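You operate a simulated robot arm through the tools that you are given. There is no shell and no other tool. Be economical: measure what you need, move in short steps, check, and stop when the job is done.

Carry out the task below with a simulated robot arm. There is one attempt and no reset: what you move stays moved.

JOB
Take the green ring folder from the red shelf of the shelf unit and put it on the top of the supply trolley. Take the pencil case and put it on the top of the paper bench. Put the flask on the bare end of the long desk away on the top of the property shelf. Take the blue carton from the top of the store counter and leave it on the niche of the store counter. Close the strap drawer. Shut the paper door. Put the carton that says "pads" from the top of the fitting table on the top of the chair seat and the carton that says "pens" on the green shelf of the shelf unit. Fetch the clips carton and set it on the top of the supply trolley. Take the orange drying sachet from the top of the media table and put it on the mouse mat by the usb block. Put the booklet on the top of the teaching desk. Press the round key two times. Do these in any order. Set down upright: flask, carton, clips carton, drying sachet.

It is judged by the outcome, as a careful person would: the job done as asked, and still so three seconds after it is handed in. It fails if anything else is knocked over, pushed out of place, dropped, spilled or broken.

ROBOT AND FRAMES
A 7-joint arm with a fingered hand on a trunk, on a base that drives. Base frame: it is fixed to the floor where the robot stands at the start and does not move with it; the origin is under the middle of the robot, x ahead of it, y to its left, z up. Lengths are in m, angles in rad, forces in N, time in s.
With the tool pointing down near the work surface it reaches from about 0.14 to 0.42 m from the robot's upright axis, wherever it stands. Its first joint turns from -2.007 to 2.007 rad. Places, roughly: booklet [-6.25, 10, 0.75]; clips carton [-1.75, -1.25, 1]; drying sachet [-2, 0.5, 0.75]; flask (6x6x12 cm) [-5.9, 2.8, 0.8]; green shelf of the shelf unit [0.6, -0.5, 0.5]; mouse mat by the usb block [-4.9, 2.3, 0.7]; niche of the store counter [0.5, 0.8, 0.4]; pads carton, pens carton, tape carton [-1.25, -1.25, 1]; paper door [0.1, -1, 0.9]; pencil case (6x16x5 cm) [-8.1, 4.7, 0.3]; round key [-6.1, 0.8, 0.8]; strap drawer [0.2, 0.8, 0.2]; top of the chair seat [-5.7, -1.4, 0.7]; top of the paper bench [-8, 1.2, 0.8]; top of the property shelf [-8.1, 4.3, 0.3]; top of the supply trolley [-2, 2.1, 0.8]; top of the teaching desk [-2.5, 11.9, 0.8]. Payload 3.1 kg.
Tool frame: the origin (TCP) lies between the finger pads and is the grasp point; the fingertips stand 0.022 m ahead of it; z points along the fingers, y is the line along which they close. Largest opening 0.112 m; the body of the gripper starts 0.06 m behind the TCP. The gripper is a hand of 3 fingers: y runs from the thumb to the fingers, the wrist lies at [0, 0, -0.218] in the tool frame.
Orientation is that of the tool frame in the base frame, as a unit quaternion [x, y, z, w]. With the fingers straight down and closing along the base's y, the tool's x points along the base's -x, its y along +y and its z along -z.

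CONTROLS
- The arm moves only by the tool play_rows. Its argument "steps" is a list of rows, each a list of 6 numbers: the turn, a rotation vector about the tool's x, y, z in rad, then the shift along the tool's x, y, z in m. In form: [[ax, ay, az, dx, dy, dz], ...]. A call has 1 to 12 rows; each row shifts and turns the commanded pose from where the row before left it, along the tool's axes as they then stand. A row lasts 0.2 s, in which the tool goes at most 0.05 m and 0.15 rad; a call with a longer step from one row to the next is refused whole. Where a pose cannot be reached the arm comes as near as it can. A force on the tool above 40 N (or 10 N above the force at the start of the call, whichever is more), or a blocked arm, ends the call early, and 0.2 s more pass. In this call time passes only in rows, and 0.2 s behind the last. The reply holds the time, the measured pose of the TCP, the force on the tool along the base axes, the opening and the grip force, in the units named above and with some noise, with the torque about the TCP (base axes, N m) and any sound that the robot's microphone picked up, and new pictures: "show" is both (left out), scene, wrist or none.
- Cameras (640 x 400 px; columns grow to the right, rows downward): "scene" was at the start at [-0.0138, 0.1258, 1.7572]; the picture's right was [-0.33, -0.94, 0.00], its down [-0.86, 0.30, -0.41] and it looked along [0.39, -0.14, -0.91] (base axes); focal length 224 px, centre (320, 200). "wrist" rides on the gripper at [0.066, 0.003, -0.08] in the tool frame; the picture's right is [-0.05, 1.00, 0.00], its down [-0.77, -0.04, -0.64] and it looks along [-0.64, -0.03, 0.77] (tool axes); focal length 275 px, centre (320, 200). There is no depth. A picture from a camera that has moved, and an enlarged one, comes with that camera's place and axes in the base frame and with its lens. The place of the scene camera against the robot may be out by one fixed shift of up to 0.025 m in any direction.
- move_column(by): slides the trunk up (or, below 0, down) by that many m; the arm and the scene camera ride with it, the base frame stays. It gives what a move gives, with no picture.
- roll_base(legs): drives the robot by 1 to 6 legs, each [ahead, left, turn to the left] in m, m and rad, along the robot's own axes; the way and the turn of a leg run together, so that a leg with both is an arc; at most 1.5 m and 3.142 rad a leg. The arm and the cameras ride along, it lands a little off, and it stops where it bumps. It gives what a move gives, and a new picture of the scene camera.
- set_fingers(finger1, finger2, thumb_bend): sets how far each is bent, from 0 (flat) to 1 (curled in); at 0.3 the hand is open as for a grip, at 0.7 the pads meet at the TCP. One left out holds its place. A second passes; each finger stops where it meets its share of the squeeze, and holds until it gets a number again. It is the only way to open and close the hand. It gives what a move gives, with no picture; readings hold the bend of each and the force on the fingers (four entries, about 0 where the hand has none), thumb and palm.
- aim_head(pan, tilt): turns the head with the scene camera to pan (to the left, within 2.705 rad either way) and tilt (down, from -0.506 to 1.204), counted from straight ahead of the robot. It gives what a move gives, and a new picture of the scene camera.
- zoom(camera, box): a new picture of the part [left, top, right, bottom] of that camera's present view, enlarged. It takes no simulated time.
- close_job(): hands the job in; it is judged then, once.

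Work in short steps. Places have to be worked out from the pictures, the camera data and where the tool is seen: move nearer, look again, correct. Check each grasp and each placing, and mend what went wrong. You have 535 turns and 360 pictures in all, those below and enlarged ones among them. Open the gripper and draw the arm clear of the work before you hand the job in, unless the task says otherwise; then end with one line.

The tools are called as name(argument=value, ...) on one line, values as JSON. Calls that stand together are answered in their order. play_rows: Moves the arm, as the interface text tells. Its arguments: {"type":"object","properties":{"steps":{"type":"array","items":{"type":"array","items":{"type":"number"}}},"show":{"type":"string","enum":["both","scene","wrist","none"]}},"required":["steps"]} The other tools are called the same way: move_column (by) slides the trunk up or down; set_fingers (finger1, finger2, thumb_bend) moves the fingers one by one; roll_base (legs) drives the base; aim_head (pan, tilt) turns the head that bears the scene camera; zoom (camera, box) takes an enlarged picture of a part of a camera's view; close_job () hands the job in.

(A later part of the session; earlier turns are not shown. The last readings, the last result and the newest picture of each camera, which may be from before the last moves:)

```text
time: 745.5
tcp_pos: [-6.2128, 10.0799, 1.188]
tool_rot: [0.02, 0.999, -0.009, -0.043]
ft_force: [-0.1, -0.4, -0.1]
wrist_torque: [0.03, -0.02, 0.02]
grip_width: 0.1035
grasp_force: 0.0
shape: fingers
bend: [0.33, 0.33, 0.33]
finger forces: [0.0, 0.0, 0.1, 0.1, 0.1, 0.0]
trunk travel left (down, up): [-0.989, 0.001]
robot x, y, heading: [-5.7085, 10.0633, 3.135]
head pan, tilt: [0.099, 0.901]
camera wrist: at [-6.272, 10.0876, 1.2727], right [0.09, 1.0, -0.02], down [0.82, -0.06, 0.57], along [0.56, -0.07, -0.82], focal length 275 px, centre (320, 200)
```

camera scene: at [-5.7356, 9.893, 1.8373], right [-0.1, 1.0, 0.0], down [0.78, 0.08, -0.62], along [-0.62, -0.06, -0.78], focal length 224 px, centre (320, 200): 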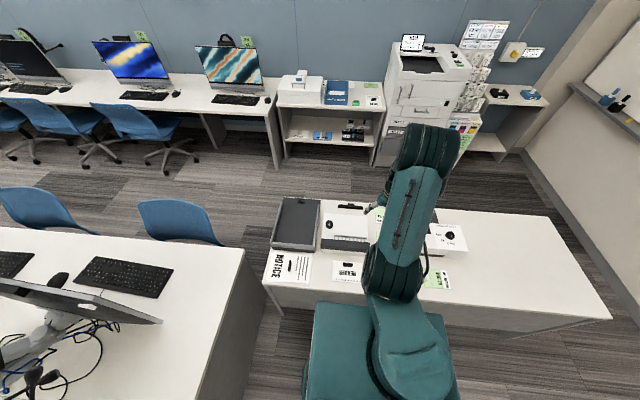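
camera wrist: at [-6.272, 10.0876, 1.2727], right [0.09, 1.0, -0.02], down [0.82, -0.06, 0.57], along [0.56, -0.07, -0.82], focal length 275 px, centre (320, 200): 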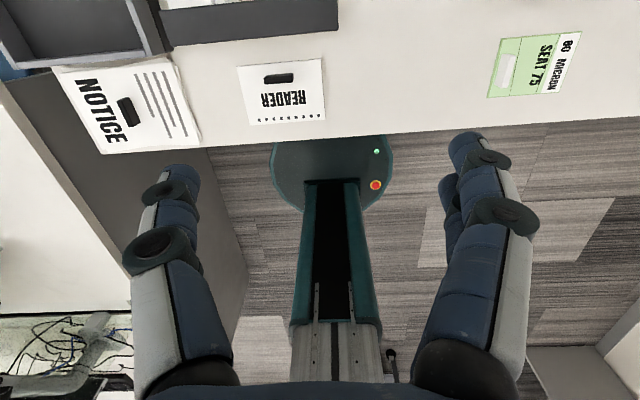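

The READER booklet has a black clip tab (long in y). I rotate the hand 90° so that it closes along x and go over the tab.

play_rows(steps=[[0, 0, 0.143, 0, 0, 0], [0, 0, 0.143, 0, 0, 0], [0, 0, 0.143, 0, 0, 0], [0, 0, 0.143, 0, 0, 0], [0, 0, 0.143, 0, 0, 0], [0, 0, 0.143, 0, 0, 0], [0, 0, 0.143, 0, 0, 0], [0, 0, 0.143, 0, 0, 0], [0, 0, 0.143, 0, 0, 0], [0, 0, 0.143, 0, 0, 0], [0, 0, 0.143, 0, 0, 0]], show="none")

roll_base(legs=[[-0.03, 0.075, 0]])

play_rows(steps=[[0, 0, 0, 0, 0, 0.045], [0, 0, 0, 0, 0, 0.045], [0, 0, 0, 0, 0, 0.045], [0, 0, 0, 0, 0, 0.045]], show="wrist")

```text
time: 747.9
tcp_pos: [-6.2105, 10.082, 1.1886]
tool_rot: [0.722, 0.69, -0.038, -0.025]
ft_force: [-0.4, -0.2, -0.6]
wrist_torque: [-0.02, -0.02, 0.02]
grip_width: 0.1035
grasp_force: 0.2
shape: fingers
bend: [0.33, 0.33, 0.33]
finger forces: [0.0, 0.0, 0.0, 0.1, 0.0, 0.0]
trunk travel left (down, up): [-0.989, 0.001]
robot x, y, heading: [-5.7117, 10.0604, 3.141]
head pan, tilt: [0.099, 0.901]
```

```text
time: 749.0
tcp_pos: [-6.1804, 10.0034, 1.1872]
tool_rot: [0.721, 0.691, -0.039, -0.024]
ft_force: [-0.6, 0.7, 0.1]
wrist_torque: [-0.03, 0.0, 0.0]
grip_width: 0.1034
grasp_force: 0.2
shape: fingers
bend: [0.33, 0.33, 0.33]
finger forces: [0.0, 0.1, 0.0, 0.0, 0.0, 0.1]
trunk travel left (down, up): [-0.989, 0.001]
robot x, y, heading: [-5.6796, 9.9836, 3.144]
head pan, tilt: [0.099, 0.901]
camera scene: at [-5.7046, 9.8172, 1.8375], right [-0.1, 1.0, 0.0], down [0.78, 0.08, -0.62], along [-0.62, -0.06, -0.78], focal length 224 px, centre (320, 200)
```

scene: 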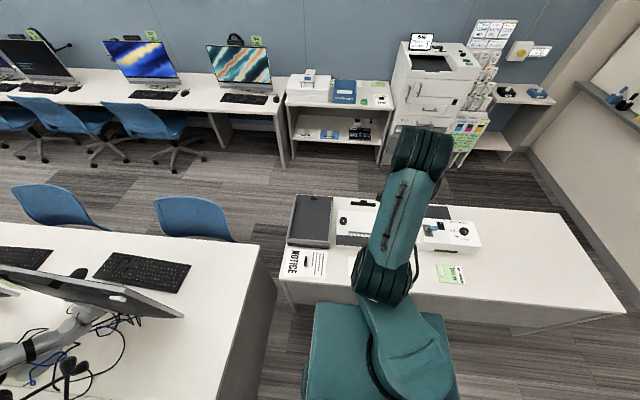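

```text
time: 750.0
tcp_pos: [-6.1967, 10.0002, 1.0061]
tool_rot: [0.72, 0.692, -0.038, -0.024]
ft_force: [0.5, 0.1, 1.0]
wrist_torque: [0.0, 0.01, -0.03]
grip_width: 0.1035
grasp_force: 0.0
shape: fingers
bend: [0.33, 0.33, 0.33]
finger forces: [0.0, 0.0, 0.0, 0.1, 0.0, 0.1]
trunk travel left (down, up): [-0.989, 0.001]
robot x, y, heading: [-5.6773, 9.9819, 3.141]
head pan, tilt: [0.099, 0.901]
camera wrist: at [-6.1845, 10.0677, 1.0851], right [0.99, -0.09, -0.09], down [-0.01, -0.76, 0.65], along [-0.12, -0.65, -0.75], focal length 275 px, centre (320, 200)
```

wrist: 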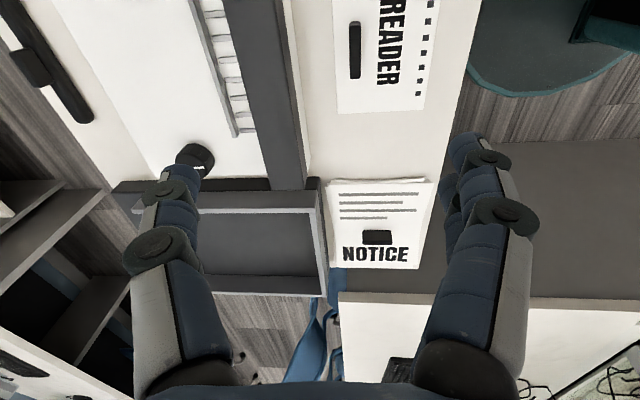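

Clip at ≈(−6.183, 10.00). I level the tool, narrow the opening (to clear the binder bar), and descend for a closer look.

set_fingers(finger1=0.45, finger2=0.45, thumb_bend=0.45)

play_rows(steps=[[-0.088, 0, 0, 0, 0.012, 0], [0, 0, 0, 0, 0, 0.04], [0, 0, 0, 0, 0, 0.04]], show="wrist")

```text
time: 751.0
tcp_pos: [-6.1954, 9.9988, 1.0091]
tool_rot: [0.72, 0.692, -0.038, -0.025]
ft_force: [-0.3, 0.3, 0.8]
wrist_torque: [-0.04, 0.01, 0.02]
grip_width: 0.0703
grasp_force: 0.0
shape: fingers
bend: [0.45, 0.45, 0.45]
finger forces: [0.0, 0.0, 0.0, 0.0, 0.0, 0.1]
trunk travel left (down, up): [-0.989, 0.001]
robot x, y, heading: [-5.6789, 9.9816, 3.144]
head pan, tilt: [0.099, 0.901]
```

```text
time: 751.8
tcp_pos: [-6.1831, 9.9973, 0.9257]
tool_rot: [0.721, 0.693, -0.007, 0.008]
ft_force: [-0.2, 1.0, -0.2]
wrist_torque: [0.01, 0.0, 0.0]
grip_width: 0.0701
grasp_force: 0.1
shape: fingers
bend: [0.45, 0.45, 0.45]
finger forces: [0.1, 0.1, 0.0, 0.0, 0.1, 0.0]
trunk travel left (down, up): [-0.989, 0.001]
robot x, y, heading: [-5.6762, 9.9859, 3.143]
head pan, tilt: [0.099, 0.901]
camera wrist: at [-6.1779, 10.0646, 1.0043], right [1.0, -0.09, 0.0], down [-0.07, -0.76, 0.65], along [-0.06, -0.65, -0.76], focal length 275 px, centre (320, 200)
```

wrist: 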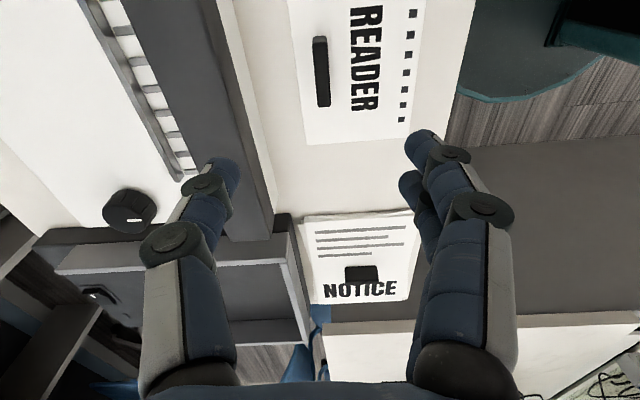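

set_fingers(finger1=0.54, finger2=0.54, thumb_bend=0.54)

play_rows(steps=[[0, 0, 0, 0.004, 0, 0.04], [0, 0, 0, 0, 0, 0.03], [0, 0, 0, 0, 0, 0.02]], show="wrist")

```text
time: 752.8
tcp_pos: [-6.1824, 9.9971, 0.9259]
tool_rot: [0.721, 0.693, -0.008, 0.008]
ft_force: [0.2, -0.5, -1.0]
wrist_torque: [-0.01, -0.02, -0.01]
grip_width: 0.0443
grasp_force: 0.1
shape: fingers
bend: [0.54, 0.54, 0.54]
finger forces: [0.0, 0.1, 0.1, 0.1, 0.0, 0.0]
trunk travel left (down, up): [-0.989, 0.001]
robot x, y, heading: [-5.6767, 9.9861, 3.14]
head pan, tilt: [0.099, 0.901]
```

```text
time: 753.6
tcp_pos: [-6.1831, 9.9998, 0.8457]
tool_rot: [0.721, 0.693, -0.007, 0.008]
ft_force: [0.6, -0.8, -0.2]
wrist_torque: [-0.02, -0.02, 0.05]
grip_width: 0.0444
grasp_force: 0.0
shape: fingers
bend: [0.54, 0.54, 0.54]
finger forces: [0.1, 0.0, 0.0, 0.0, 0.0, 0.0]
out of reach, approached as far as the arm can: row 3
trunk travel left (down, up): [-0.989, 0.001]
robot x, y, heading: [-5.6782, 9.9833, 3.139]
head pan, tilt: [0.099, 0.901]
camera wrist: at [-6.1782, 10.0663, 0.9249], right [1.0, -0.09, 0.0], down [-0.07, -0.76, 0.65], along [-0.06, -0.65, -0.76], focal length 275 px, centre (320, 200)
```

wrist: 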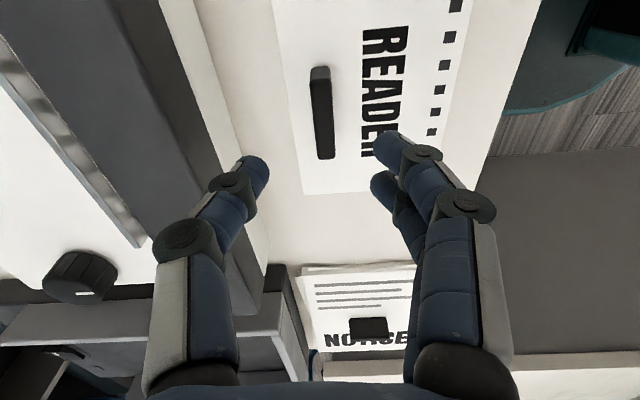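

move_column(by=-0.045)

play_rows(steps=[[0, 0, 0, 0.006, 0, 0]], show="wrist")

```text
time: 754.4
tcp_pos: [-6.1846, 9.9998, 0.8014]
tool_rot: [0.721, 0.693, -0.008, 0.008]
ft_force: [1.0, -0.2, -0.6]
wrist_torque: [0.0, -0.02, 0.02]
grip_width: 0.0442
grasp_force: 0.1
shape: fingers
bend: [0.54, 0.54, 0.54]
finger forces: [0.0, 0.0, 0.0, 0.0, 0.0, 0.1]
trunk travel left (down, up): [-0.944, 0.046]
robot x, y, heading: [-5.6736, 9.9875, 3.138]
head pan, tilt: [0.099, 0.901]
```

```text
time: 754.8
tcp_pos: [-6.1847, 10.0062, 0.801]
tool_rot: [0.721, 0.693, -0.008, 0.007]
ft_force: [0.4, -0.1, 0.5]
wrist_torque: [0.02, -0.01, -0.01]
grip_width: 0.0446
grasp_force: 0.0
shape: fingers
bend: [0.54, 0.54, 0.54]
finger forces: [0.0, 0.0, 0.1, 0.1, 0.0, 0.0]
trunk travel left (down, up): [-0.944, 0.046]
robot x, y, heading: [-5.6794, 9.9803, 3.14]
head pan, tilt: [0.099, 0.901]
camera wrist: at [-6.1789, 10.0726, 0.8794], right [1.0, -0.09, 0.0], down [-0.07, -0.76, 0.65], along [-0.06, -0.65, -0.76], focal length 275 px, centre (320, 200)
```

wrist: 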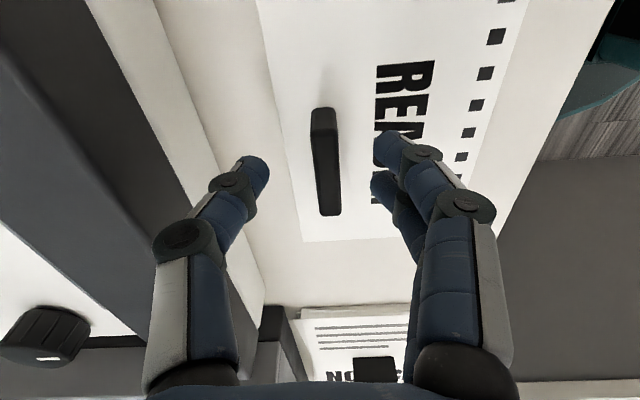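

move_column(by=-0.015)

move_column(by=-0.01)

play_rows(steps=[[0, 0, 0, 0, 0, 0]], show="wrist")

```text
time: 755.5
tcp_pos: [-6.1843, 10.0047, 0.7868]
tool_rot: [0.721, 0.693, -0.007, 0.008]
ft_force: [-0.5, 0.7, -0.2]
wrist_torque: [-0.01, 0.03, -0.04]
grip_width: 0.0441
grasp_force: 0.1
shape: fingers
bend: [0.54, 0.54, 0.54]
finger forces: [0.0, 0.0, 0.0, 0.0, 0.0, 0.0]
trunk travel left (down, up): [-0.929, 0.061]
robot x, y, heading: [-5.6794, 9.9817, 3.141]
head pan, tilt: [0.099, 0.901]
```

```text
time: 756.0
tcp_pos: [-6.1828, 10.0059, 0.7777]
tool_rot: [0.721, 0.693, -0.009, 0.007]
ft_force: [1.0, -0.1, 18.4]
wrist_torque: [0.07, -0.58, -0.02]
grip_width: 0.0441
grasp_force: 9.3
shape: fingers
bend: [0.57, 0.55, 0.54]
finger forces: [13.1, 5.6, 0.0, 0.0, 0.0, 0.0]
trunk travel left (down, up): [-0.919, 0.071]
robot x, y, heading: [-5.6782, 9.9802, 3.139]
head pan, tilt: [0.099, 0.901]
```

```text
time: 756.5
tcp_pos: [-6.1831, 10.007, 0.7773]
tool_rot: [0.721, 0.693, -0.009, 0.006]
ft_force: [0.5, 0.2, 21.1]
wrist_torque: [0.06, -0.63, -0.04]
grip_width: 0.0436
grasp_force: 10.0
shape: fingers
bend: [0.57, 0.55, 0.54]
finger forces: [13.8, 6.4, 0.0, 0.0, 0.1, 0.0]
trunk travel left (down, up): [-0.919, 0.071]
robot x, y, heading: [-5.6776, 9.9859, 3.143]
head pan, tilt: [0.099, 0.901]
camera wrist: at [-6.1776, 10.0721, 0.8558], right [1.0, -0.09, 0.0], down [-0.06, -0.76, 0.65], along [-0.06, -0.65, -0.76], focal length 275 px, centre (320, 200)
```

wrist: 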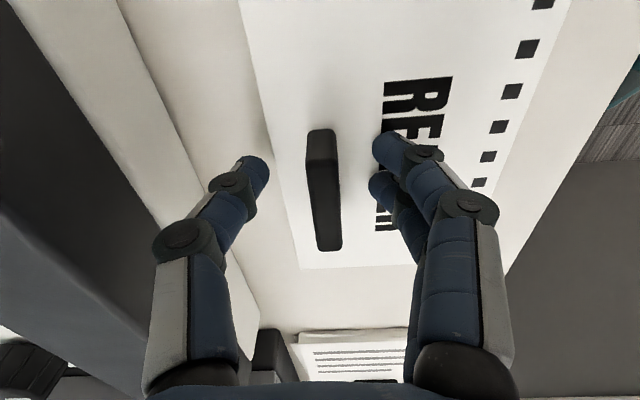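

move_column(by=0.006)

set_fingers(finger1=0.8, finger2=0.8, thumb_bend=0.8)

move_column(by=0.05)

play_rows(steps=[[0, 0, 0, 0, 0, 0]], show="wrist")

```text
time: 757.0
tcp_pos: [-6.1829, 10.0045, 0.7812]
tool_rot: [0.721, 0.693, -0.007, 0.007]
ft_force: [-0.3, -0.4, -0.1]
wrist_torque: [-0.02, 0.01, -0.01]
grip_width: 0.0436
grasp_force: 0.0
shape: fingers
bend: [0.54, 0.54, 0.54]
finger forces: [0.0, 0.1, 0.0, 0.0, 0.1, 0.0]
trunk travel left (down, up): [-0.925, 0.065]
robot x, y, heading: [-5.6806, 9.9818, 3.139]
head pan, tilt: [0.099, 0.901]
```

```text
time: 758.0
tcp_pos: [-6.1832, 10.0053, 0.7812]
tool_rot: [0.721, 0.693, -0.007, 0.007]
ft_force: [0.5, 0.8, -0.7]
wrist_torque: [-0.02, 0.04, -0.03]
grip_width: 0.0077
grasp_force: 17.9
shape: fingers
bend: [0.75, 0.75, 0.69]
finger forces: [8.8, 8.9, 0.0, 0.1, 17.7, 0.0]
trunk travel left (down, up): [-0.925, 0.065]
robot x, y, heading: [-5.6774, 9.9814, 3.138]
head pan, tilt: [0.099, 0.901]
```

```text
time: 758.9
tcp_pos: [-6.1838, 10.0049, 0.831]
tool_rot: [0.721, 0.693, -0.007, 0.008]
ft_force: [0.4, -0.4, -1.3]
wrist_torque: [-0.01, 0.02, -0.03]
grip_width: 0.0076
grasp_force: 17.7
shape: fingers
bend: [0.75, 0.75, 0.69]
finger forces: [8.8, 8.7, 0.0, 0.0, 17.8, 0.0]
trunk travel left (down, up): [-0.975, 0.015]
robot x, y, heading: [-5.6762, 9.982, 3.141]
head pan, tilt: [0.099, 0.901]
```

```text
time: 759.3
tcp_pos: [-6.1835, 10.006, 0.8319]
tool_rot: [0.721, 0.693, -0.006, 0.008]
ft_force: [0.5, 0.4, -0.7]
wrist_torque: [0.01, 0.08, 0.02]
grip_width: 0.0077
grasp_force: 17.9
shape: fingers
bend: [0.75, 0.75, 0.69]
finger forces: [8.8, 8.8, 0.0, 0.0, 17.8, 0.1]
trunk travel left (down, up): [-0.975, 0.015]
robot x, y, heading: [-5.6809, 9.9811, 3.14]
head pan, tilt: [0.099, 0.901]
camera wrist: at [-6.1788, 10.0721, 0.9104], right [1.0, -0.09, 0.0], down [-0.07, -0.76, 0.65], along [-0.06, -0.65, -0.76], focal length 275 px, centre (320, 200)
```

wrist: 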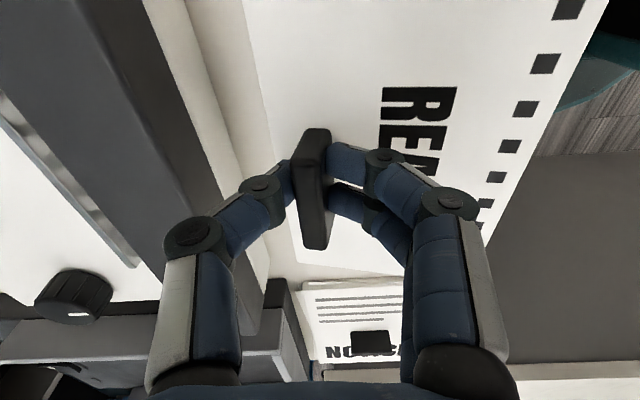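

The booklet hangs from its clip. Raise it and drive toward the teaching desk.

play_rows(steps=[[0, 0, 0, 0, 0, -0.045], [0, 0, 0, 0, 0, -0.045], [0, 0, 0, 0, 0, -0.045], [0, 0, 0, 0, 0, -0.045]], show="none")

roll_base(legs=[[-0.4, 0, 0], [0, 0, -1.57], [0.75, 0, 0], [0, -0.6, 0]])

aim_head(pan=-0.8, tilt=0.6)

```text
time: 760.3
tcp_pos: [-6.1806, 10.0104, 1.0144]
tool_rot: [0.722, 0.692, -0.008, 0.007]
ft_force: [1.0, -0.1, -0.5]
wrist_torque: [-0.01, 0.06, 0.03]
grip_width: 0.0068
grasp_force: 17.5
shape: fingers
bend: [0.76, 0.76, 0.69]
finger forces: [8.8, 8.7, 0.0, 0.0, 17.7, 0.0]
trunk travel left (down, up): [-0.975, 0.015]
robot x, y, heading: [-5.6821, 9.982, 3.143]
head pan, tilt: [0.099, 0.901]
```

```text
time: 773.3
tcp_pos: [-4.637, 11.2302, 1.0135]
tool_rot: [1.0, -0.024, -0.011, -0.001]
ft_force: [0.1, -0.2, -0.6]
wrist_torque: [0.03, 0.0, 0.01]
grip_width: 0.0071
grasp_force: 16.7
shape: fingers
bend: [0.76, 0.76, 0.69]
finger forces: [8.2, 8.1, 0.0, 0.0, 16.5, 0.1]
trunk travel left (down, up): [-0.975, 0.015]
robot x, y, heading: [-4.6717, 10.7243, 1.562]
head pan, tilt: [0.099, 0.901]
camera scene: at [-4.841, 10.736, 1.8233], right [1.0, 0.09, 0.0], down [0.07, -0.78, -0.62], along [-0.06, 0.62, -0.78], focal length 224 px, centre (320, 200)
```

scene: 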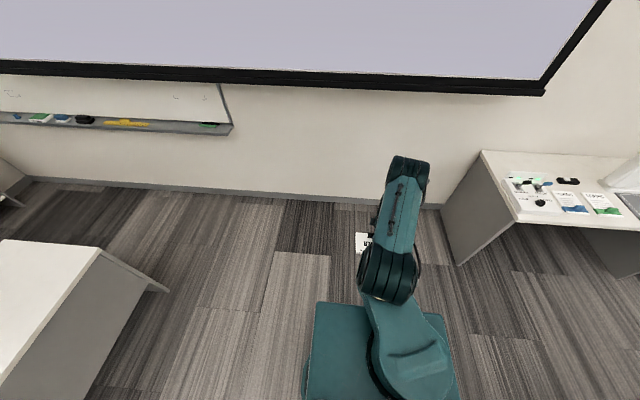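

```text
time: 774.5
tcp_pos: [-4.6363, 11.2296, 1.0126]
tool_rot: [1.0, -0.025, -0.011, -0.001]
ft_force: [-0.8, 0.4, -0.7]
wrist_torque: [0.01, -0.04, 0.01]
grip_width: 0.0072
grasp_force: 16.6
shape: fingers
bend: [0.76, 0.76, 0.69]
finger forces: [8.3, 8.1, 0.1, 0.1, 16.5, 0.1]
trunk travel left (down, up): [-0.975, 0.015]
robot x, y, heading: [-4.6703, 10.7252, 1.563]
head pan, tilt: [-0.799, 0.6]
camera scene: at [-4.7697, 10.7219, 1.8482], right [0.69, -0.72, 0.0], down [-0.41, -0.39, -0.82], along [0.6, 0.57, -0.57], focal length 224 px, centre (320, 200)
```

scene: 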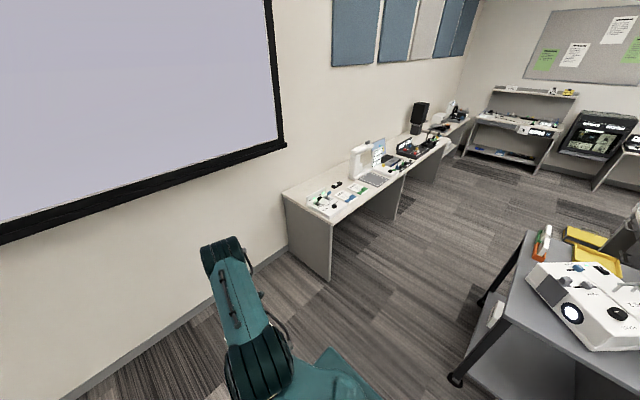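

zoom(camera="scene", box=[270, 90, 480, 290])

```text
2.00 times, centred on (375, 190) of scene
camera zoom: at [-4.7697, 10.7219, 1.8482], right [0.69, -0.72, 0.0], down [-0.41, -0.39, -0.82], along [0.6, 0.57, -0.57], focal length 449 px, centre (210, 220)
```

zoom: 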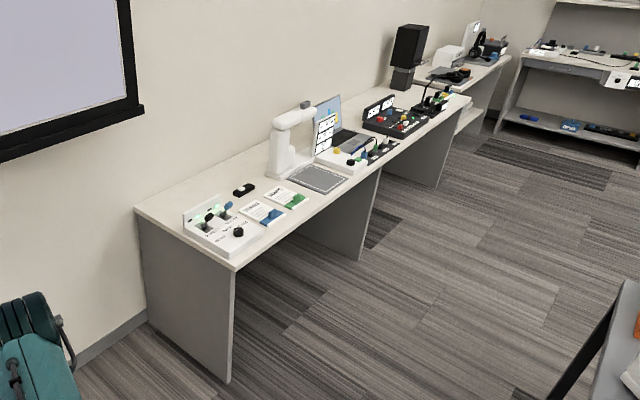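

The teaching desk runs x≈−3.85…−1.4, y≈11.45…12.1; its west back corner is free. I approach from its west end facing east.

roll_base(legs=[[0, 0, -1.57], [0, 1.08, 0]])

aim_head(pan=-0.3, tilt=0.8)

zoom(camera="scene", box=[200, 90, 460, 280])

```text
time: 783.3
tcp_pos: [-4.2044, 11.7564, 1.0131]
tool_rot: [0.708, -0.706, -0.011, -0.011]
ft_force: [0.0, -0.5, -1.5]
wrist_torque: [0.01, -0.03, -0.02]
grip_width: 0.007
grasp_force: 15.5
shape: fingers
bend: [0.76, 0.76, 0.69]
finger forces: [7.9, 7.9, 0.0, 0.0, 15.8, 0.1]
trunk travel left (down, up): [-0.975, 0.015]
robot x, y, heading: [-4.7137, 11.7702, 0.038]
head pan, tilt: [-0.799, 0.6]
stopped in leg 2: the robot was blocked; the commanded pose is now the measured one
camera scene: at [-4.7208, 11.8374, 1.849], right [-0.69, -0.73, -0.01], down [-0.41, 0.4, -0.82], along [0.6, -0.56, -0.57], focal length 224 px, centre (320, 200)
```

scene: 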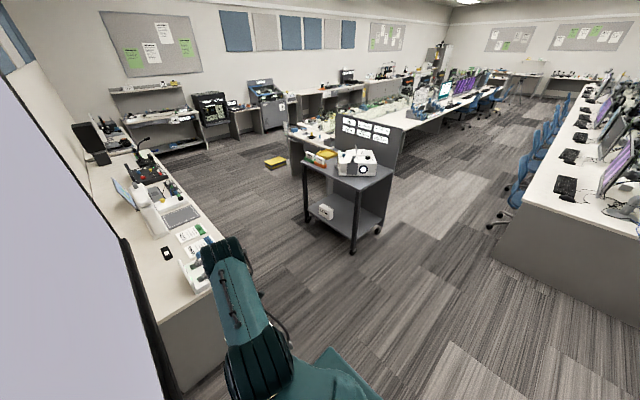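

```text
time: 784.2
tcp_pos: [-4.2037, 11.7564, 1.0128]
tool_rot: [0.708, -0.706, -0.011, -0.012]
ft_force: [-0.7, -0.9, -0.6]
wrist_torque: [0.0, 0.0, 0.01]
grip_width: 0.0069
grasp_force: 15.7
shape: fingers
bend: [0.76, 0.76, 0.69]
finger forces: [7.9, 7.8, 0.0, 0.0, 15.8, 0.1]
trunk travel left (down, up): [-0.975, 0.015]
robot x, y, heading: [-4.7104, 11.7762, 0.049]
head pan, tilt: [-0.3, 0.799]
camera scene: at [-4.7068, 11.877, 1.8325], right [-0.26, -0.97, -0.01], down [-0.69, 0.19, -0.7], along [0.67, -0.17, -0.72], focal length 224 px, centre (320, 200)
```

scene: 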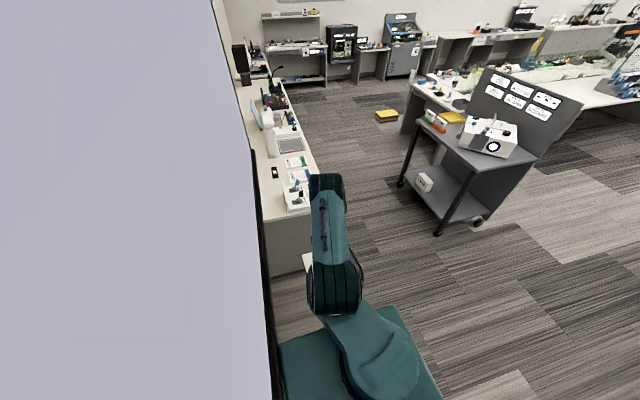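

```text
2.11 times, centred on (330, 185) of scene
camera zoom: at [-4.7068, 11.877, 1.8325], right [-0.26, -0.97, -0.01], down [-0.69, 0.19, -0.7], along [0.67, -0.17, -0.72], focal length 472 px, centre (299, 232)
```

zoom: 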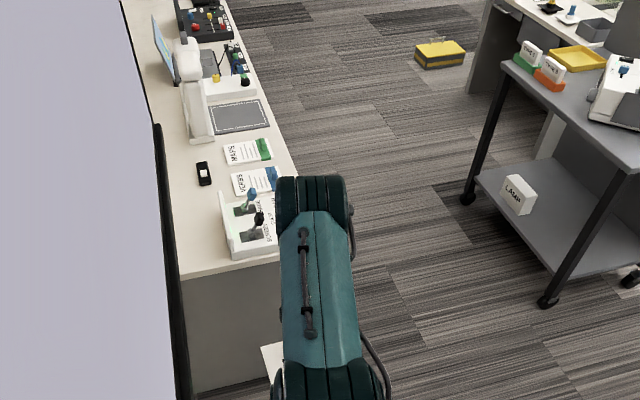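

The base touched the wall screen frame; I move away from it at once and view the desk from its front side instead.

roll_base(legs=[[0, -0.3, 0], [0, -0.5, -0.045], [0.95, 0, 0]])

aim_head(pan=0.9, tilt=0.8)

```text
time: 793.4
tcp_pos: [-3.2258, 10.9305, 1.0137]
tool_rot: [-0.686, 0.728, 0.007, 0.008]
ft_force: [-0.9, 0.0, -0.6]
wrist_torque: [0.02, 0.0, -0.01]
grip_width: 0.007
grasp_force: 15.6
shape: fingers
bend: [0.76, 0.76, 0.69]
finger forces: [7.9, 7.8, 0.0, 0.0, 15.8, 0.1]
trunk travel left (down, up): [-0.975, 0.015]
robot x, y, heading: [-3.7303, 10.9658, -0.022]
head pan, tilt: [-0.3, 0.799]
camera scene: at [-3.7207, 11.0894, 1.8313], right [-0.31, -0.95, 0.0], down [-0.68, 0.22, -0.7], along [0.66, -0.22, -0.72], focal length 224 px, centre (320, 200)
```

scene: 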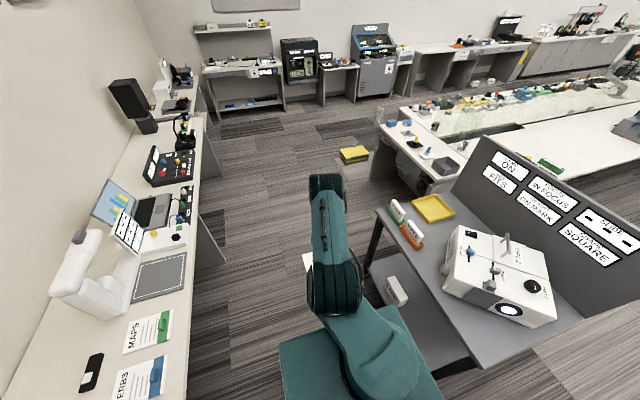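

```text
time: 794.8
tcp_pos: [-3.2264, 10.9309, 1.0135]
tool_rot: [-0.686, 0.728, 0.007, 0.007]
ft_force: [0.1, -0.9, -1.4]
wrist_torque: [0.01, -0.04, -0.03]
grip_width: 0.0071
grasp_force: 15.8
shape: fingers
bend: [0.76, 0.76, 0.69]
finger forces: [8.0, 7.9, 0.0, 0.0, 15.8, 0.1]
trunk travel left (down, up): [-0.975, 0.015]
robot x, y, heading: [-3.7295, 10.9694, -0.022]
head pan, tilt: [0.901, 0.799]
camera scene: at [-3.7456, 11.1768, 1.8313], right [0.77, -0.64, 0.0], down [-0.46, -0.55, -0.7], along [0.44, 0.54, -0.72], focal length 224 px, centre (320, 200)
```

scene: 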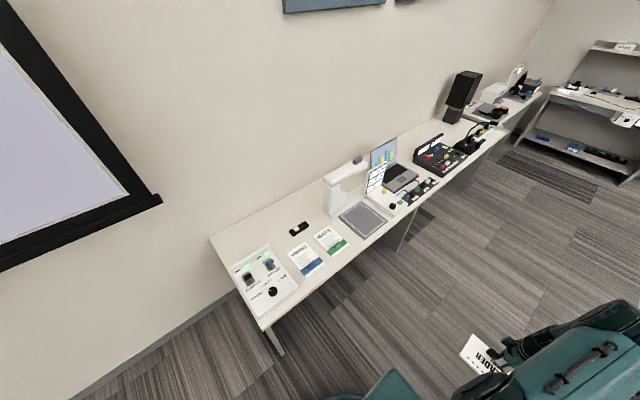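

zoom(camera="scene", box=[200, 130, 420, 340])

zoom(camera="scene", box=[340, 60, 560, 220])

```text
1.90 times, centred on (310, 235) of scene
camera zoom: at [-3.7456, 11.1768, 1.8313], right [0.77, -0.64, 0.0], down [-0.46, -0.55, -0.7], along [0.44, 0.54, -0.72], focal length 427 px, centre (339, 133)
```

zoom: 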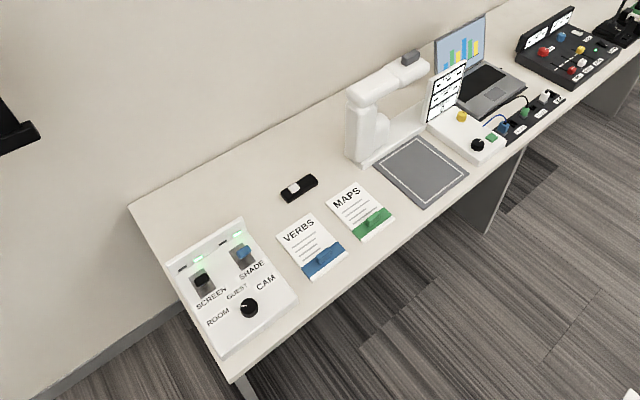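

```text
2.50 times, centred on (450, 140) of scene
camera zoom: at [-3.7456, 11.1768, 1.8313], right [0.77, -0.64, 0.0], down [-0.46, -0.55, -0.7], along [0.44, 0.54, -0.72], focal length 561 px, centre (-5, 350)
```

zoom: 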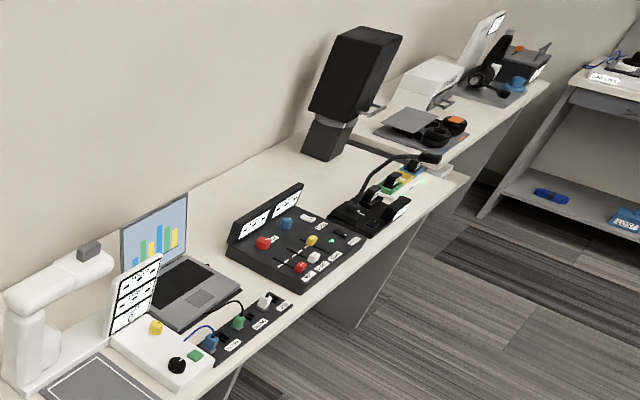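

The free strip behind the ROOM/SCREEN box (y≈11.9–12.1, x≈−3.75…−3.6) suits the booklet; reachable from the desk's west end. I go there, keeping clear of the wall screen.

roll_base(legs=[[-0.48, 0, 0.022], [0, 0.68, 0]])

aim_head(pan=0.1, tilt=1.0)

```text
time: 801.0
tcp_pos: [-3.6862, 11.6319, 1.0139]
tool_rot: [-0.689, 0.725, 0.007, 0.008]
ft_force: [0.1, 0.5, -1.0]
wrist_torque: [0.0, -0.01, 0.0]
grip_width: 0.0067
grasp_force: 15.8
shape: fingers
bend: [0.76, 0.76, 0.69]
finger forces: [7.9, 7.8, 0.1, 0.1, 15.8, 0.1]
trunk travel left (down, up): [-0.975, 0.015]
robot x, y, heading: [-4.1897, 11.6687, -0.011]
head pan, tilt: [0.901, 0.799]
camera scene: at [-4.2066, 11.875, 1.8314], right [0.78, -0.63, 0.0], down [-0.45, -0.56, -0.7], along [0.44, 0.54, -0.72], focal length 224 px, centre (320, 200)
```

scene: 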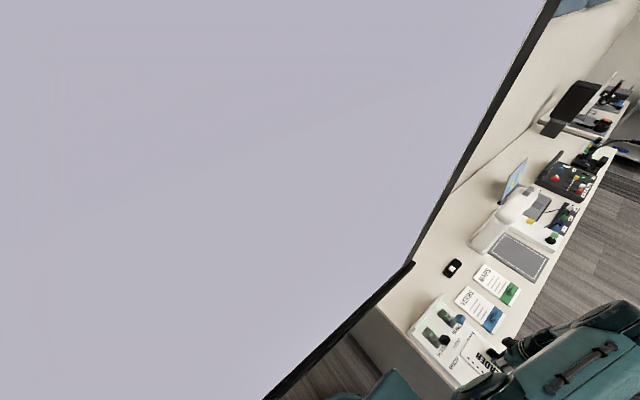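

```text
time: 802.1
tcp_pos: [-3.6861, 11.6338, 1.0139]
tool_rot: [-0.689, 0.725, 0.007, 0.008]
ft_force: [-0.6, 0.5, -1.5]
wrist_torque: [-0.04, -0.03, 0.01]
grip_width: 0.0069
grasp_force: 15.2
shape: fingers
bend: [0.76, 0.76, 0.69]
finger forces: [7.8, 7.9, 0.0, 0.0, 15.8, 0.0]
trunk travel left (down, up): [-0.975, 0.015]
robot x, y, heading: [-4.1915, 11.671, -0.009]
head pan, tilt: [0.099, 1.0]
camera scene: at [-4.188, 11.8191, 1.8162], right [0.09, -1.0, 0.0], down [-0.84, -0.08, -0.54], along [0.54, 0.05, -0.84], focal length 224 px, centre (320, 200)
```

scene: 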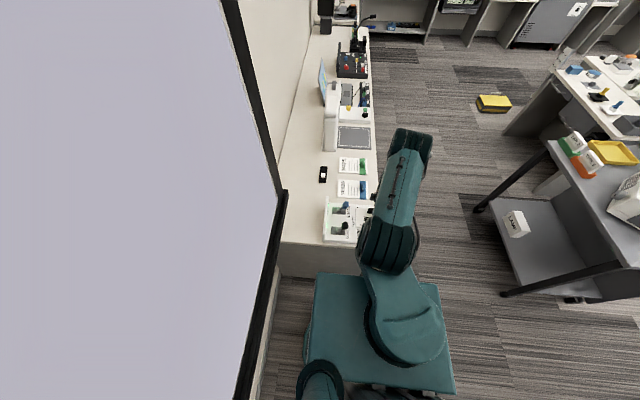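

The hanging screen's corner is too close here for the forearm. I check the desk's east part for a free spot instead.

roll_base(legs=[[0, -0.7, 0.01], [1.4, 0, 0], [0.7, 0, 0]])

aim_head(pan=1.4, tilt=0.9)

zoom(camera="scene", box=[160, 60, 480, 260])

```text
time: 816.0
tcp_pos: [-1.5888, 10.9395, 1.014]
tool_rot: [-0.688, 0.725, 0.007, 0.007]
ft_force: [0.2, -0.2, -1.0]
wrist_torque: [0.02, -0.01, 0.0]
grip_width: 0.0069
grasp_force: 15.8
shape: fingers
bend: [0.76, 0.76, 0.69]
finger forces: [7.9, 7.8, 0.0, 0.0, 16.0, 0.0]
trunk travel left (down, up): [-0.975, 0.015]
robot x, y, heading: [-2.0901, 10.9721, -0.007]
head pan, tilt: [0.099, 1.0]
camera scene: at [-2.0917, 11.1245, 1.8162], right [0.09, -1.0, 0.0], down [-0.84, -0.07, -0.54], along [0.54, 0.05, -0.84], focal length 224 px, centre (320, 200)
```

scene: 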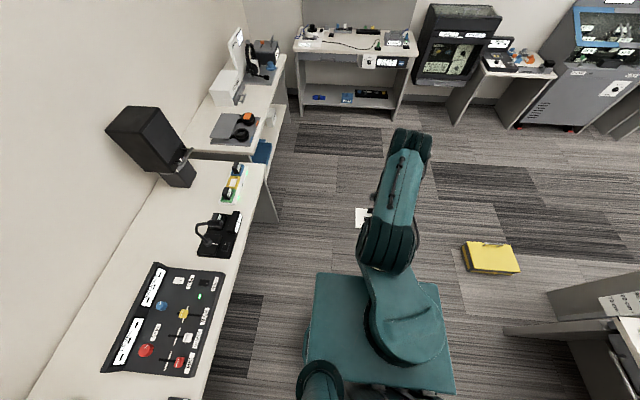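

```text
time: 817.5
tcp_pos: [-1.5894, 10.9382, 1.0131]
tool_rot: [-0.688, 0.725, 0.007, 0.008]
ft_force: [-0.5, 0.2, -0.5]
wrist_torque: [0.04, -0.03, -0.01]
grip_width: 0.007
grasp_force: 15.6
shape: fingers
bend: [0.76, 0.76, 0.69]
finger forces: [7.9, 7.7, 0.1, 0.0, 16.0, 0.1]
trunk travel left (down, up): [-0.975, 0.015]
robot x, y, heading: [-2.0913, 10.9688, -0.013]
head pan, tilt: [1.4, 0.901]
camera scene: at [-2.1469, 11.1927, 1.8234], right [0.98, -0.18, 0.0], down [-0.14, -0.77, -0.62], along [0.11, 0.61, -0.78], focal length 224 px, centre (320, 200)
```

scene: 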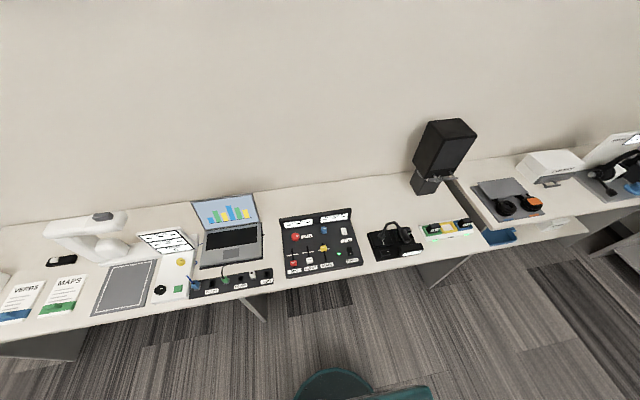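

```text
2.00 times, centred on (320, 160) of scene
camera zoom: at [-2.1469, 11.1927, 1.8234], right [0.98, -0.18, 0.0], down [-0.14, -0.77, -0.62], along [0.11, 0.61, -0.78], focal length 449 px, centre (320, 280)
```

zoom: 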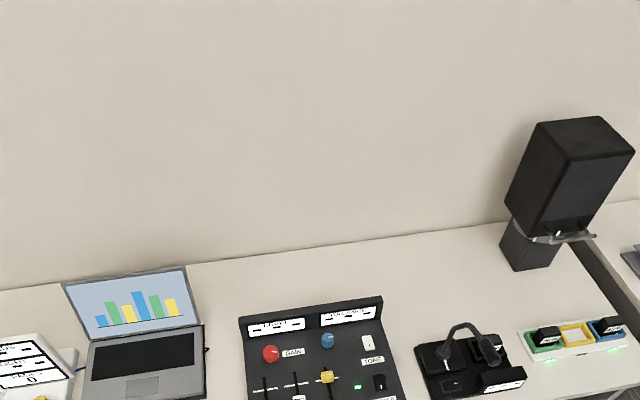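

There is free space behind the microphone base around (−1.62, 11.86). The desk has open knee space, so I can drive the low base slightly under it. Turn north and line up.

roll_base(legs=[[0, 0, 1.58], [0, -0.44, 0]])

aim_head(pan=0.0, tilt=1.1)

play_rows(steps=[[0, 0, 0, 0, 0, 0]], show="wrist")

```text
time: 824.1
tcp_pos: [-1.6054, 11.4726, 1.0144]
tool_rot: [1.0, -0.021, -0.01, 0.0]
ft_force: [0.7, -0.4, -0.8]
wrist_torque: [-0.01, 0.01, -0.03]
grip_width: 0.0065
grasp_force: 15.0
shape: fingers
bend: [0.76, 0.76, 0.69]
finger forces: [7.5, 7.4, 0.0, 0.1, 14.9, 0.0]
trunk travel left (down, up): [-0.975, 0.015]
robot x, y, heading: [-1.6337, 10.9693, 1.568]
head pan, tilt: [1.4, 0.901]
camera scene: at [-1.8714, 10.9162, 1.8233], right [0.17, 0.99, 0.0], down [0.77, -0.13, -0.62], along [-0.61, 0.11, -0.78], focal length 224 px, centre (320, 200)
```

scene: 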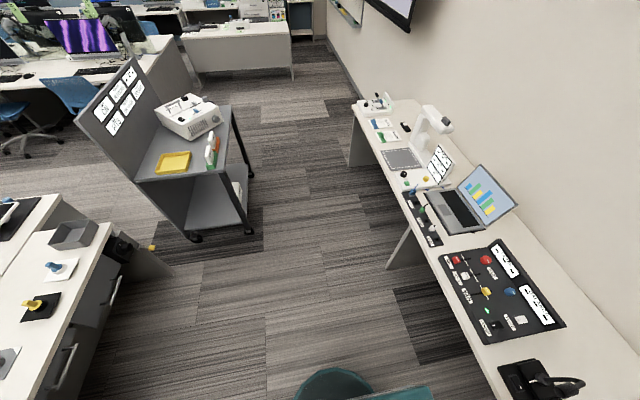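

```text
time: 825.6
tcp_pos: [-1.6045, 11.4735, 1.0142]
tool_rot: [1.0, -0.021, -0.01, -0.001]
ft_force: [0.0, 0.2, -1.2]
wrist_torque: [0.04, 0.01, -0.03]
grip_width: 0.0068
grasp_force: 15.0
shape: fingers
bend: [0.76, 0.76, 0.69]
finger forces: [7.5, 7.4, 0.0, 0.0, 15.0, 0.1]
trunk travel left (down, up): [-0.975, 0.015]
robot x, y, heading: [-1.6342, 10.973, 1.57]
head pan, tilt: [0.0, 1.1]
camera scene: at [-1.7965, 10.9664, 1.8095], right [1.0, 0.0, 0.0], down [0.0, -0.89, -0.45], along [0.0, 0.45, -0.89], focal length 224 px, centre (320, 200)
```

scene: 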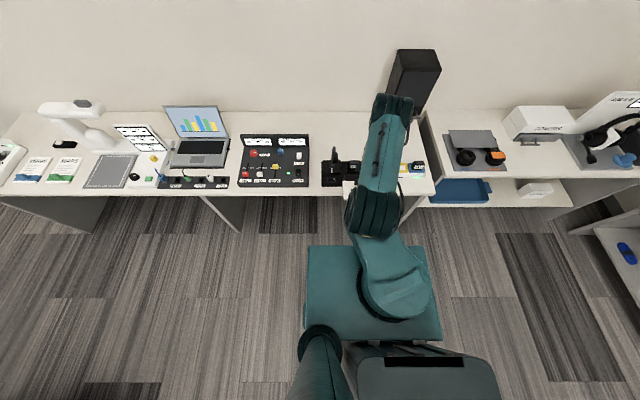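

```text
time: 826.0
tcp_pos: [-1.6034, 11.4736, 1.0135]
tool_rot: [1.0, -0.02, -0.011, -0.001]
ft_force: [-0.6, 0.6, -0.4]
wrist_torque: [0.03, -0.03, 0.04]
grip_width: 0.0067
grasp_force: 15.5
shape: fingers
bend: [0.76, 0.76, 0.69]
finger forces: [7.4, 7.4, 0.0, 0.0, 15.0, 0.0]
trunk travel left (down, up): [-0.975, 0.015]
robot x, y, heading: [-1.6338, 10.971, 1.565]
head pan, tilt: [0.0, 1.1]
camera wrist: at [-1.5373, 11.4669, 1.0921], right [-0.09, -1.0, 0.0], down [-0.76, 0.07, 0.65], along [-0.65, 0.06, -0.76], focal length 275 px, centre (320, 200)
```

wrist: 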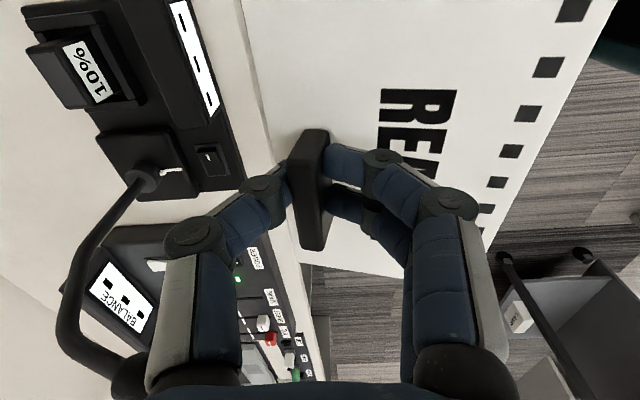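

zoom(camera="scene", box=[280, 90, 450, 210])

```text
3.33 times, centred on (365, 150) of scene
camera zoom: at [-1.7963, 10.9663, 1.8096], right [1.0, 0.0, 0.0], down [0.0, -0.89, -0.45], along [0.0, 0.45, -0.89], focal length 748 px, centre (170, 367)
```

zoom: 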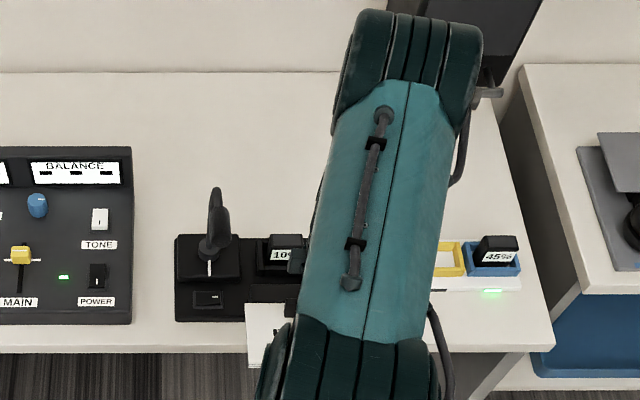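

roll_base(legs=[[0.28, 0, 0]])

roll_base(legs=[[0.12, 0, 0]])

play_rows(steps=[[0, 0, 0, 0, 0, 0]], show="wrist")

```text
time: 828.0
tcp_pos: [-1.6063, 11.7488, 1.0148]
tool_rot: [1.0, -0.018, -0.01, 0.0]
ft_force: [0.0, 0.4, -1.1]
wrist_torque: [0.03, -0.04, 0.0]
grip_width: 0.0065
grasp_force: 14.9
shape: fingers
bend: [0.76, 0.76, 0.69]
finger forces: [7.5, 7.4, 0.0, 0.0, 15.0, 0.1]
trunk travel left (down, up): [-0.975, 0.015]
robot x, y, heading: [-1.6339, 11.2458, 1.577]
head pan, tilt: [0.0, 1.1]
camera scene: at [-1.7966, 11.2403, 1.8096], right [1.0, 0.0, 0.0], down [0.0, -0.89, -0.45], along [0.0, 0.45, -0.89], focal length 224 px, centre (320, 200)
```

scene: 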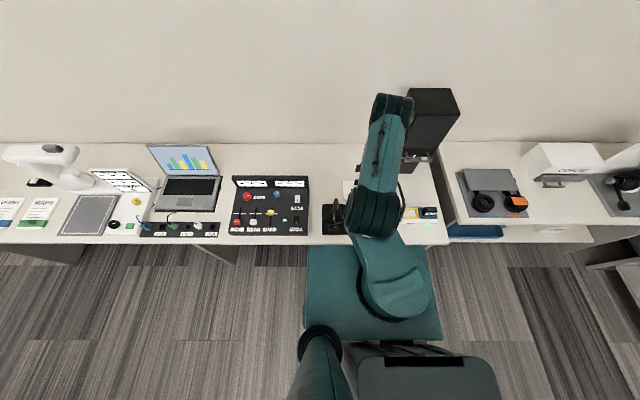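

```text
time: 829.2
tcp_pos: [-1.6074, 11.8703, 1.0139]
tool_rot: [1.0, -0.019, -0.011, 0.0]
ft_force: [0.8, 0.7, -0.6]
wrist_torque: [0.03, 0.01, -0.02]
grip_width: 0.0068
grasp_force: 15.1
shape: fingers
bend: [0.76, 0.76, 0.69]
finger forces: [7.5, 7.4, 0.2, 0.0, 15.0, 0.1]
trunk travel left (down, up): [-0.975, 0.015]
robot x, y, heading: [-1.6354, 11.3675, 1.568]
head pan, tilt: [0.0, 1.1]
camera scene: at [-1.7971, 11.3609, 1.8096], right [1.0, 0.0, 0.0], down [0.0, -0.89, -0.45], along [0.0, 0.45, -0.89], focal length 224 px, centre (320, 200)
```

scene: 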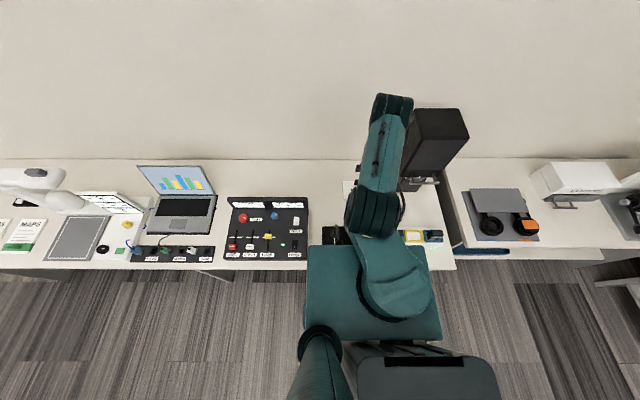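

```text
time: 829.6
tcp_pos: [-1.6074, 11.8692, 1.0137]
tool_rot: [1.0, -0.018, -0.011, -0.001]
ft_force: [0.7, 0.5, 0.5]
wrist_torque: [0.02, -0.02, 0.01]
grip_width: 0.0066
grasp_force: 15.2
shape: fingers
bend: [0.76, 0.76, 0.69]
finger forces: [7.6, 7.4, 0.1, 0.1, 15.1, 0.1]
trunk travel left (down, up): [-0.975, 0.015]
robot x, y, heading: [-1.6316, 11.3648, 1.578]
head pan, tilt: [0.0, 1.1]
camera wrist: at [-1.5407, 11.8628, 1.0927], right [-0.08, -1.0, 0.0], down [-0.76, 0.06, 0.65], along [-0.65, 0.05, -0.76], focal length 275 px, centre (320, 200)
```

wrist: 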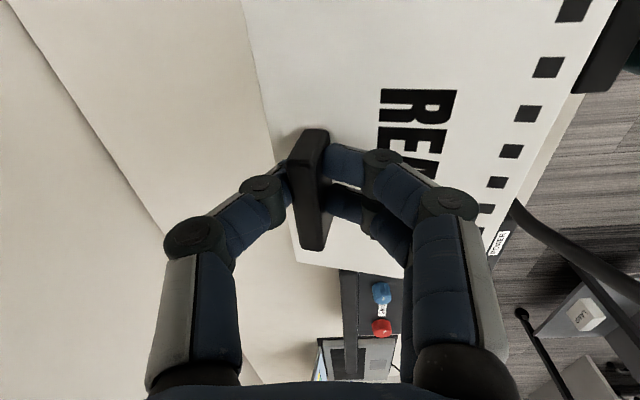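

play_rows(steps=[[0, 0, 0, 0, 0, 0.04], [0, 0, 0, 0, 0, 0.04], [0, 0, 0, 0, 0, 0.04], [0, 0, 0, 0, 0, 0.03]], show="wrist")

move_column(by=-0.03)

move_column(by=-0.015)

```text
time: 830.6
tcp_pos: [-1.6117, 11.8735, 0.8631]
tool_rot: [1.0, -0.019, -0.011, 0.0]
ft_force: [0.3, 0.3, -0.6]
wrist_torque: [0.02, -0.02, 0.0]
grip_width: 0.0063
grasp_force: 14.8
shape: fingers
bend: [0.77, 0.76, 0.69]
finger forces: [7.6, 7.5, 0.1, 0.0, 15.3, 0.1]
trunk travel left (down, up): [-0.975, 0.015]
robot x, y, heading: [-1.6354, 11.3638, 1.575]
head pan, tilt: [0.0, 1.1]
camera wrist: at [-1.5454, 11.8664, 0.9418], right [-0.08, -1.0, 0.0], down [-0.76, 0.06, 0.65], along [-0.65, 0.05, -0.76], focal length 275 px, centre (320, 200)
```

wrist: 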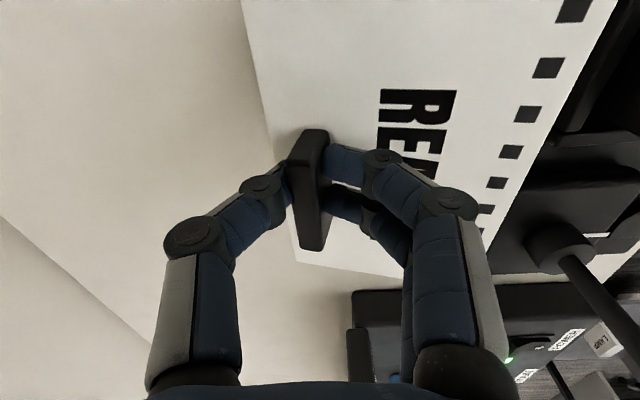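

```text
time: 831.3
tcp_pos: [-1.6139, 11.872, 0.8338]
tool_rot: [1.0, -0.019, -0.01, 0.0]
ft_force: [0.6, -0.1, -1.4]
wrist_torque: [0.02, -0.02, 0.01]
grip_width: 0.0065
grasp_force: 15.2
shape: fingers
bend: [0.77, 0.76, 0.69]
finger forces: [7.6, 7.4, 0.0, 0.0, 15.3, 0.0]
trunk travel left (down, up): [-0.945, 0.045]
robot x, y, heading: [-1.6335, 11.3656, 1.575]
head pan, tilt: [0.0, 1.1]
```

```text
time: 832.0
tcp_pos: [-1.6132, 11.8724, 0.8186]
tool_rot: [1.0, -0.018, -0.01, 0.0]
ft_force: [0.2, 0.4, -0.6]
wrist_torque: [0.05, 0.0, 0.01]
grip_width: 0.0062
grasp_force: 15.2
shape: fingers
bend: [0.77, 0.76, 0.69]
finger forces: [7.7, 7.5, 0.0, 0.0, 15.3, 0.0]
trunk travel left (down, up): [-0.93, 0.06]
robot x, y, heading: [-1.6326, 11.3677, 1.573]
head pan, tilt: [0.0, 1.1]
```

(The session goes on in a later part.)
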